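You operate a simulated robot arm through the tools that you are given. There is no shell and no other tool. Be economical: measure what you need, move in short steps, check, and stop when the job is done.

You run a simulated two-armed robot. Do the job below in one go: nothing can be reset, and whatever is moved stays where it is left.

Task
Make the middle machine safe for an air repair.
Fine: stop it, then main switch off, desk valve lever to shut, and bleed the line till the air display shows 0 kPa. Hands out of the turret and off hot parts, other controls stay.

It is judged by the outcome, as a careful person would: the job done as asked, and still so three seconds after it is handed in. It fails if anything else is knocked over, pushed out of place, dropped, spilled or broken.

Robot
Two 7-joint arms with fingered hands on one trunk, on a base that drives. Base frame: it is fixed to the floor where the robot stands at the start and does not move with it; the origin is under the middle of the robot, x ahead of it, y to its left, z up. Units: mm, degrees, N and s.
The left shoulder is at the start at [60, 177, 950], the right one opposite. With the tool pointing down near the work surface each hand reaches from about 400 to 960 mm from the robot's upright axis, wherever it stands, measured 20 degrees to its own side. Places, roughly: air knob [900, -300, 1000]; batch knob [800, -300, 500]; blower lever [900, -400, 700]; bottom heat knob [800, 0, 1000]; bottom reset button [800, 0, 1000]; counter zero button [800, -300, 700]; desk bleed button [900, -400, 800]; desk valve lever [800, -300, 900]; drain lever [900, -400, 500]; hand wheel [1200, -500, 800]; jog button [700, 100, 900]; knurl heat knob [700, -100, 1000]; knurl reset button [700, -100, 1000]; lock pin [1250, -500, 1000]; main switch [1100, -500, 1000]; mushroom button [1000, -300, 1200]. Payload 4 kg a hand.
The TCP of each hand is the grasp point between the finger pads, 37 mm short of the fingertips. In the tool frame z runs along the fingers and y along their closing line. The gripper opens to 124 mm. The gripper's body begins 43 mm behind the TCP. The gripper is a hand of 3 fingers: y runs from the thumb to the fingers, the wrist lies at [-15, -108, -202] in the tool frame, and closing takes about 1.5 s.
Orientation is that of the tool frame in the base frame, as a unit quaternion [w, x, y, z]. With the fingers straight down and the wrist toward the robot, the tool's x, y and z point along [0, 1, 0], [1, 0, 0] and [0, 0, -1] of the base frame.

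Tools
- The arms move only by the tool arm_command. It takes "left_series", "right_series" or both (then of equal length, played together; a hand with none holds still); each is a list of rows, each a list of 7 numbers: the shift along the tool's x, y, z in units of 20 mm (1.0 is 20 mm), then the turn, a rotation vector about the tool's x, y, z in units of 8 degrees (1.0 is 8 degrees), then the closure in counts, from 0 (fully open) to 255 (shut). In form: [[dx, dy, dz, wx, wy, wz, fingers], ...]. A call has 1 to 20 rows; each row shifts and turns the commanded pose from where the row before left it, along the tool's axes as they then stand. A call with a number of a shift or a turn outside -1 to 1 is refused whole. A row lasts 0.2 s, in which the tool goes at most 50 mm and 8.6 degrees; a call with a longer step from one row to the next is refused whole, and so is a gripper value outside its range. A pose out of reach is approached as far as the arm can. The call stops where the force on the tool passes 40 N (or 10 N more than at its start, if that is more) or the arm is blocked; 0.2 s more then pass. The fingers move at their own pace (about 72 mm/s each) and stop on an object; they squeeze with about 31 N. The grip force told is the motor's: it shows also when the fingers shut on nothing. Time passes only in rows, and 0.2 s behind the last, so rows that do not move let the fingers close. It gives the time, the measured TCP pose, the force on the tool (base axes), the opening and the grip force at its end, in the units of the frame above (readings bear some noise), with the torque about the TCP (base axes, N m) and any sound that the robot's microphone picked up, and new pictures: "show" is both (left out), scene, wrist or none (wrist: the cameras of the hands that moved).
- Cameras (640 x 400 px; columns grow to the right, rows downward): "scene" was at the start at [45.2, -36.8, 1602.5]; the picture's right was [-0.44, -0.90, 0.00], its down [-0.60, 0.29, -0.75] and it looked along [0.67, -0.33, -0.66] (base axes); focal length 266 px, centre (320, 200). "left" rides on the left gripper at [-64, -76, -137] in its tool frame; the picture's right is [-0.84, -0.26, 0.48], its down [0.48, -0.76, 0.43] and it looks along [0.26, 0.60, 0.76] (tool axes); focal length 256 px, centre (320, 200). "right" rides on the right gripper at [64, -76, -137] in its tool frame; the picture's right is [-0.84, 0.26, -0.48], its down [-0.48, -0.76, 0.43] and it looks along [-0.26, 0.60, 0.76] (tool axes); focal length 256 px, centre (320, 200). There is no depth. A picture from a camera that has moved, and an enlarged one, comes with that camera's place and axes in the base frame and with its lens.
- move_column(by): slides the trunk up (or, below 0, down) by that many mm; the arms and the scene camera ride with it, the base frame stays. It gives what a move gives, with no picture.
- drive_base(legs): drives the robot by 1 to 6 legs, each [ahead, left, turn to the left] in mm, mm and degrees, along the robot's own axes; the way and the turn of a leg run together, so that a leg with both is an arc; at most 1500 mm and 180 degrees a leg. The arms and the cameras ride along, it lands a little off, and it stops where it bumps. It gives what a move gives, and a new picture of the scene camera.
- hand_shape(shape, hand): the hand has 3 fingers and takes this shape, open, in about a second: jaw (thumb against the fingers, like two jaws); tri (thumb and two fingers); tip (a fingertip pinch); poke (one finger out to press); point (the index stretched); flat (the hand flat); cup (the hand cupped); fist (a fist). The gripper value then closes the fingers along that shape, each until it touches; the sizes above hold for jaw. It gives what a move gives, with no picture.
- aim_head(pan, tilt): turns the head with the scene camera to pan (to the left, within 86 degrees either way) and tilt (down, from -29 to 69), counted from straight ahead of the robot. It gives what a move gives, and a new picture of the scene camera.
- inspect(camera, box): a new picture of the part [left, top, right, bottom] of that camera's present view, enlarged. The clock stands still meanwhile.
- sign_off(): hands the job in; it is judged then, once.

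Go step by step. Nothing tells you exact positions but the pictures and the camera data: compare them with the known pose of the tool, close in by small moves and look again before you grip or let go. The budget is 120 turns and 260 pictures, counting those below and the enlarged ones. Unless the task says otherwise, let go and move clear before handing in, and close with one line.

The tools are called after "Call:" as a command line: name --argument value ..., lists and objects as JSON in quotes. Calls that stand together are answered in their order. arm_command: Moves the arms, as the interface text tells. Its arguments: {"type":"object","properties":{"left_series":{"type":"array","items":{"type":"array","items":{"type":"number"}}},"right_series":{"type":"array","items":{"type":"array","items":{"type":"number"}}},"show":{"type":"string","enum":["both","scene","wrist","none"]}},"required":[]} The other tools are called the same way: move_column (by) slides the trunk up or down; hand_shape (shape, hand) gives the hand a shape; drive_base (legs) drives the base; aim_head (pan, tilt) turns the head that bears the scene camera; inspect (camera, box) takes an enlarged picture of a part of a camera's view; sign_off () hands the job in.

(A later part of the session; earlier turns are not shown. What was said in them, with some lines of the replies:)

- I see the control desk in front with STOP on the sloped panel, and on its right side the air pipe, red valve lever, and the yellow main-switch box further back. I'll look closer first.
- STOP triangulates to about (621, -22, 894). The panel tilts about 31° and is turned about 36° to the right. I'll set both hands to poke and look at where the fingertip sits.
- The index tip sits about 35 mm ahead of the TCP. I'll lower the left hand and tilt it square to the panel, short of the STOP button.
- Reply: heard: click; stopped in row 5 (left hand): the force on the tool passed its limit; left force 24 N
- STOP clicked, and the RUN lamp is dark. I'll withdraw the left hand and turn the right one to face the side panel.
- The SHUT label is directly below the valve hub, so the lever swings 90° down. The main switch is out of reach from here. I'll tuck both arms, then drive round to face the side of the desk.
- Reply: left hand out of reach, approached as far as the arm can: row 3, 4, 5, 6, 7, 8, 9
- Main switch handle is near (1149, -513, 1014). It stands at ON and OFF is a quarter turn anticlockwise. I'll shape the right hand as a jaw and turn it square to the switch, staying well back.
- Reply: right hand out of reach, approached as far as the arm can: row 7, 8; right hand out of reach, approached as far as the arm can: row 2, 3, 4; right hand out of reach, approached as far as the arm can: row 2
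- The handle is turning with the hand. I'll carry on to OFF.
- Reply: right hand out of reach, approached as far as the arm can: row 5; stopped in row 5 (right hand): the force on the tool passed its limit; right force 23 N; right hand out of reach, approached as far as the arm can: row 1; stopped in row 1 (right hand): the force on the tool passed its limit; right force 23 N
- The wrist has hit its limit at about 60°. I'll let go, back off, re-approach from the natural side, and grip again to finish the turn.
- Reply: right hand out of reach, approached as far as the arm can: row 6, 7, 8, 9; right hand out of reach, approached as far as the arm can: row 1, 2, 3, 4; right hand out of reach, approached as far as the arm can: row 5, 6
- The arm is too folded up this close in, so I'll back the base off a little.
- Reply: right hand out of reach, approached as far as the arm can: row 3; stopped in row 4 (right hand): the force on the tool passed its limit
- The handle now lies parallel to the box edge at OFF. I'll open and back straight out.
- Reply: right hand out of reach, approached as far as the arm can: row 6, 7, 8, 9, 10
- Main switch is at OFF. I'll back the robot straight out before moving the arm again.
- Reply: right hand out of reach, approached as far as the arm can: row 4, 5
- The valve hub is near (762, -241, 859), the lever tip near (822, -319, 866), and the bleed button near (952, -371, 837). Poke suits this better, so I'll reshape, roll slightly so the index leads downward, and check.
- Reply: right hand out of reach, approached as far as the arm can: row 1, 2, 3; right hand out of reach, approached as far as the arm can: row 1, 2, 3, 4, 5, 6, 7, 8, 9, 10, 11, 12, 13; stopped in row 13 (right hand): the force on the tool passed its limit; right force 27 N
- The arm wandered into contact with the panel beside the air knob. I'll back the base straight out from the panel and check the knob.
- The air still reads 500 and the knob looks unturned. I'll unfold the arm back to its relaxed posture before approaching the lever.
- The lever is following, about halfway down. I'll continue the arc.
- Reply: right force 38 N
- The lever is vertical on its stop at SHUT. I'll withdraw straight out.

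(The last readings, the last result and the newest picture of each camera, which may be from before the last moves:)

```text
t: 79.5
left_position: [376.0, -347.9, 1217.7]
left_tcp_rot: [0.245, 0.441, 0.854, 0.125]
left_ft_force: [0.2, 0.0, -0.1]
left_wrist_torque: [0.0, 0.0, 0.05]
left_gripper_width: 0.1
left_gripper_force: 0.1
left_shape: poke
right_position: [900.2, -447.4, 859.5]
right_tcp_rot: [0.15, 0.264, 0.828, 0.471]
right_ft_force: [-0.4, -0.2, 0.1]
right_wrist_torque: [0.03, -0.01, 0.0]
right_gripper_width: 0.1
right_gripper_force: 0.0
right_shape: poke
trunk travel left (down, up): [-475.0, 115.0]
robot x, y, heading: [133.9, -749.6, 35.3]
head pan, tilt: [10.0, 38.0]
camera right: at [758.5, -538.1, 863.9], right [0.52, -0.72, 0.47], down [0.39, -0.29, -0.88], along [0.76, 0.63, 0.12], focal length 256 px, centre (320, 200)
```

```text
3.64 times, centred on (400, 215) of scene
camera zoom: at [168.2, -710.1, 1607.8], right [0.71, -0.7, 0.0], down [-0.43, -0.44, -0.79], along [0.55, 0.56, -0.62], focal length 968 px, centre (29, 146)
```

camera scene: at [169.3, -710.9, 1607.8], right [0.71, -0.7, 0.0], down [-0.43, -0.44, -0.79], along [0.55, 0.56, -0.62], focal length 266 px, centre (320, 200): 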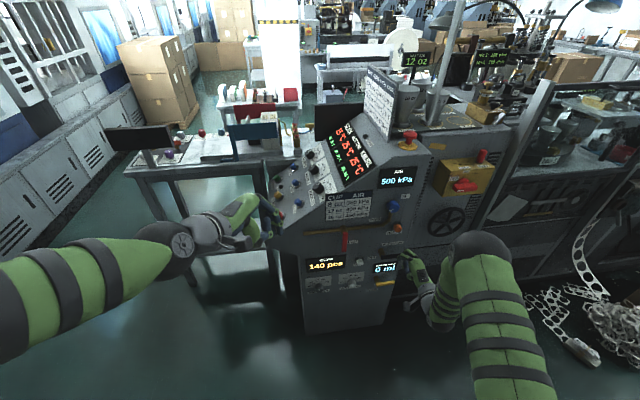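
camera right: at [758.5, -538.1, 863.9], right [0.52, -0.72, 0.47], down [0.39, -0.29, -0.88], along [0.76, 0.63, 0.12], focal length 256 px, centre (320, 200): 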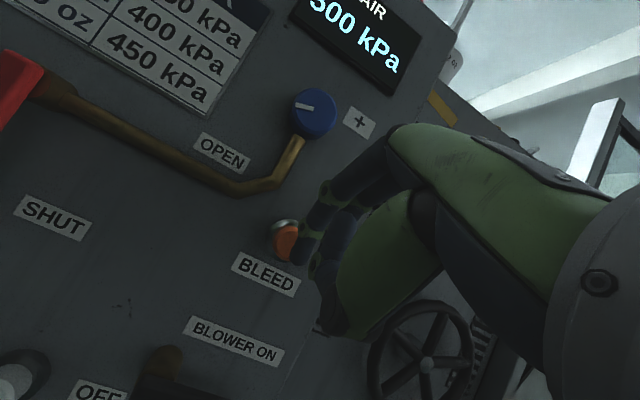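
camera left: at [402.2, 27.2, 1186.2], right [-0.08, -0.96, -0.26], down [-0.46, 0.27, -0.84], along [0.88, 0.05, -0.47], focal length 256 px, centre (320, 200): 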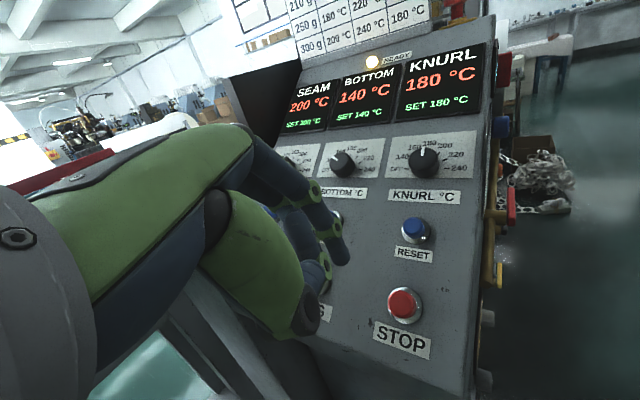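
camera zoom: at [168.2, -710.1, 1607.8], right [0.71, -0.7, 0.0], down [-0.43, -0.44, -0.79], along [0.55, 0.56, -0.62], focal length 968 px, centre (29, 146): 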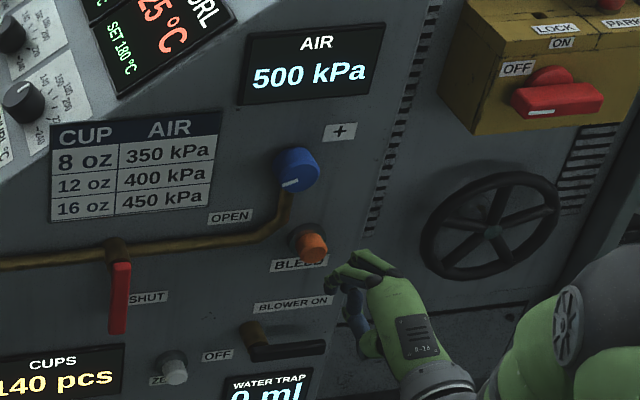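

Call:
arm_command --right_series '[[0.1, 0.51, 0.86, 0, 0, 0, 0], [0, 0.51, 0.86, 0, 0, 0, 0], [0, 0.5, 0.85, 0, 0, 0, 0], [0, 0.1, 0.17, 0, 0, 0, 0]]' --show "wrist"

Call:
inspect --camera "scene" --box '[340, 160, 460, 270]'

```text
t: 80.5
left_position: [377.5, -350.9, 1217.8]
left_tcp_rot: [0.245, 0.442, 0.854, 0.126]
left_ft_force: [1.0, -0.5, -1.2]
left_wrist_torque: [0.01, -0.01, 0.01]
left_gripper_width: 0.0
left_gripper_force: 0.0
left_shape: poke
right_position: [936.2, -407.6, 852.3]
right_tcp_rot: [0.152, 0.27, 0.829, 0.466]
right_ft_force: [-5.0, -15.8, -1.1]
right_wrist_torque: [-0.29, 0.19, -0.03]
right_gripper_width: 0.0
right_gripper_force: 0.0
right_shape: poke
trunk travel left (down, up): [-475.0, 115.0]
robot x, y, heading: [132.5, -752.0, 35.3]
head pan, tilt: [10.0, 38.0]
heard: click
stopped in row 4 (right hand): the force on the tool passed its limit (the readings are from after the stop); the commanded pose is now the measured one
camera right: at [793.4, -495.9, 858.2], right [0.51, -0.72, 0.47], down [0.38, -0.3, -0.88], along [0.77, 0.63, 0.11], focal length 256 px, centre (320, 200)
```

right: 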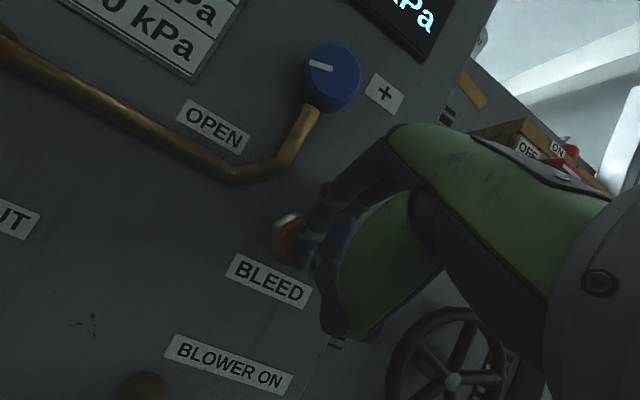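

```text
3.64 times, centred on (400, 215) of scene
camera zoom: at [167.7, -712.8, 1607.8], right [0.71, -0.7, 0.0], down [-0.43, -0.44, -0.79], along [0.55, 0.56, -0.62], focal length 968 px, centre (29, 146)
```

zoom: 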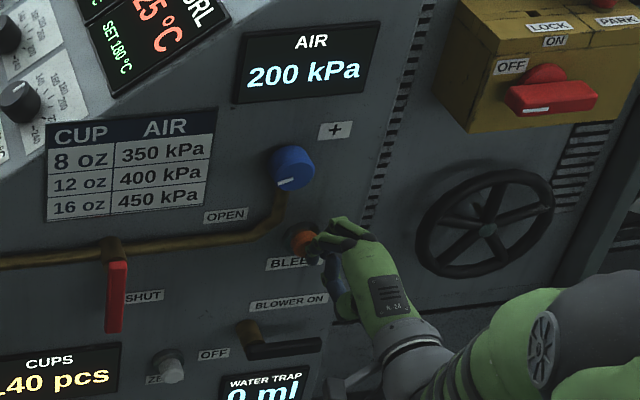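

Pressure is falling and already reads 200 kPa. I'll hold the button in with a light extra push.

Call:
arm_command --right_series '[[0, 0.03, 0.05, 0, 0, 0, 0], [0, 0, 0, 0, 0, 0, 0], [0, 0, 0, 0, 0, 0, 0], [0, 0, 0, 0, 0, 0, 0], [0, 0, 0, 0, 0, 0, 0]]' --show "none"

Call:
inspect --camera "scene" --box '[340, 160, 460, 270]'

```text
t: 81.7
left_position: [375.7, -351.5, 1218.0]
left_tcp_rot: [0.244, 0.442, 0.854, 0.126]
left_ft_force: [-0.5, -0.1, 0.4]
left_wrist_torque: [0.01, 0.01, 0.0]
left_gripper_width: 0.0
left_gripper_force: 0.1
left_shape: poke
right_position: [937.2, -404.1, 852.8]
right_tcp_rot: [0.151, 0.269, 0.829, 0.466]
right_ft_force: [0.8, -32.1, -2.4]
right_wrist_torque: [-0.49, 0.09, -0.49]
right_gripper_width: 0.0
right_gripper_force: 0.0
right_shape: poke
trunk travel left (down, up): [-475.0, 115.0]
robot x, y, heading: [132.4, -753.6, 35.4]
head pan, tilt: [10.0, 38.0]
```

```text
3.64 times, centred on (400, 215) of scene
camera zoom: at [168.2, -713.7, 1607.8], right [0.71, -0.7, 0.0], down [-0.43, -0.44, -0.79], along [0.55, 0.56, -0.61], focal length 968 px, centre (29, 146)
```

zoom: 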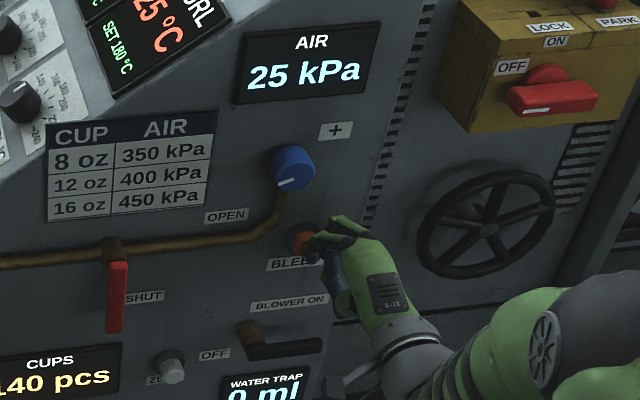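

Display reads 25 kPa; I'll hold the button a little longer.

Call:
arm_command --right_series '[[0, 0, 0, 0, 0, 0, 0], [0, 0, 0, 0, 0, 0, 0], [0, 0, 0, 0, 0, 0, 0], [0, 0, 0, 0, 0, 0, 0], [0, 0, 0, 0, 0, 0, 0], [0, 0, 0, 0, 0, 0, 0], [0, 0, 0, 0, 0, 0, 0], [0, 0, 0, 0, 0, 0, 0], [0, 0, 0, 0, 0, 0, 0], [0, 0, 0, 0, 0, 0, 0]]' --show "none"

Call:
inspect --camera "scene" --box '[340, 160, 460, 270]'

```text
t: 83.9
left_position: [377.5, -351.4, 1217.9]
left_tcp_rot: [0.244, 0.442, 0.854, 0.126]
left_ft_force: [0.0, -0.8, 0.6]
left_wrist_torque: [0.02, -0.03, 0.0]
left_gripper_width: 0.2
left_gripper_force: 0.0
left_shape: poke
right_position: [935.7, -403.7, 852.7]
right_tcp_rot: [0.151, 0.269, 0.829, 0.466]
right_ft_force: [3.5, -33.7, -0.7]
right_wrist_torque: [-0.51, 0.05, -0.52]
right_gripper_width: 0.4
right_gripper_force: 0.1
right_shape: poke
trunk travel left (down, up): [-475.0, 115.0]
robot x, y, heading: [132.3, -752.3, 35.4]
head pan, tilt: [10.0, 38.0]
```

```text
3.64 times, centred on (400, 215) of scene
camera zoom: at [168.1, -713.8, 1607.9], right [0.71, -0.7, 0.0], down [-0.43, -0.44, -0.79], along [0.55, 0.56, -0.61], focal length 968 px, centre (29, 146)
```

zoom: 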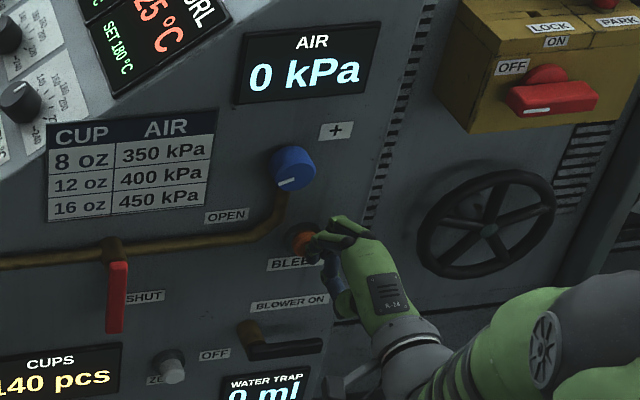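

It reads 0 kPa. I'll withdraw the hand straight out, then wait and check that it stays there.

Call:
arm_command --right_series '[[0, -0.51, -0.86, 0, 0, 0, 0], [0, -0.51, -0.86, 0, 0, 0, 0], [0, -0.51, -0.86, 0, 0, 0, 0], [0, -0.51, -0.86, 0, 0, 0, 0], [0, -0.51, -0.86, 0, 0, 0, 0], [0, -0.51, -0.86, 0, 0, 0, 0], [0, -0.51, -0.86, 0, 0, 0, 0], [0, 0, 0, 0, 0, 0, 0], [0, 0, 0, 0, 0, 0, 0], [0, 0, 0, 0, 0, 0, 0], [0, 0, 0, 0, 0, 0, 0], [0, 0, 0, 0, 0, 0, 0], [0, 0, 0, 0, 0, 0, 0], [0, 0, 0, 0, 0, 0, 0], [0, 0, 0, 0, 0, 0, 0], [0, 0, 0, 0, 0, 0, 0], [0, 0, 0, 0, 0, 0, 0], [0, 0, 0, 0, 0, 0, 0]]' --show "scene"

Call:
inspect --camera "scene" --box '[260, 130, 500, 300]'

```text
t: 87.7
left_position: [375.8, -348.5, 1217.1]
left_tcp_rot: [0.244, 0.442, 0.854, 0.125]
left_ft_force: [-0.9, 0.8, 0.1]
left_wrist_torque: [0.0, 0.05, -0.02]
left_gripper_width: 0.0
left_gripper_force: 0.0
left_shape: poke
right_position: [851.7, -514.3, 855.8]
right_tcp_rot: [0.149, 0.266, 0.83, 0.467]
right_ft_force: [-0.1, -0.3, -0.1]
right_wrist_torque: [0.0, 0.0, -0.02]
right_gripper_width: 0.1
right_gripper_force: 0.1
right_shape: poke
trunk travel left (down, up): [-475.0, 115.0]
robot x, y, heading: [132.3, -754.0, 35.1]
head pan, tilt: [10.0, 38.0]
camera scene: at [167.8, -710.8, 1607.8], right [0.71, -0.7, 0.0], down [-0.43, -0.44, -0.79], along [0.55, 0.56, -0.62], focal length 266 px, centre (320, 200)
```

scene: 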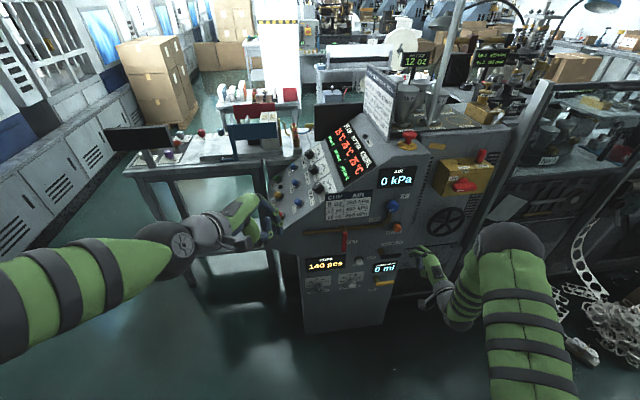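

```text
2.35 times, centred on (380, 215) of scene
camera zoom: at [167.8, -710.8, 1607.8], right [0.71, -0.7, 0.0], down [-0.43, -0.44, -0.79], along [0.55, 0.56, -0.62], focal length 626 px, centre (179, 165)
```

zoom: 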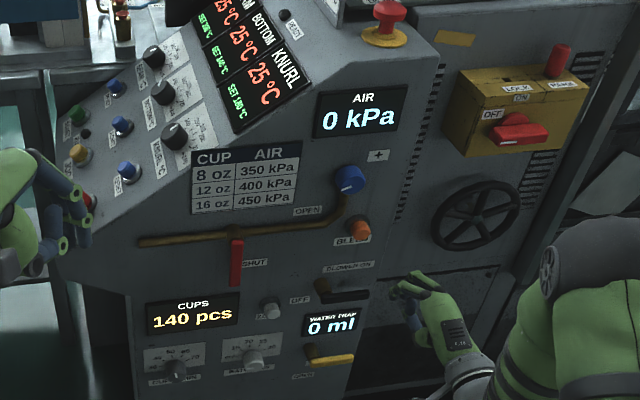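

The machine is stopped, the main switch is at OFF, the valve lever is at SHUT, the air has held at 0 kPa since I let go of the button, and both hands are clear.

Call:
sign_off

```text
The job is handed in.
```

The middle machine is safe for the air repair: it is stopped, the main switch is off, the desk valve lever is shut, and the air display stayed at 0 kPa after I let go of the bleed button. The right fingertip touched the side panel beside the blue air knob once. The knob looked unturned, and the display still read 500 kPa afterwards.
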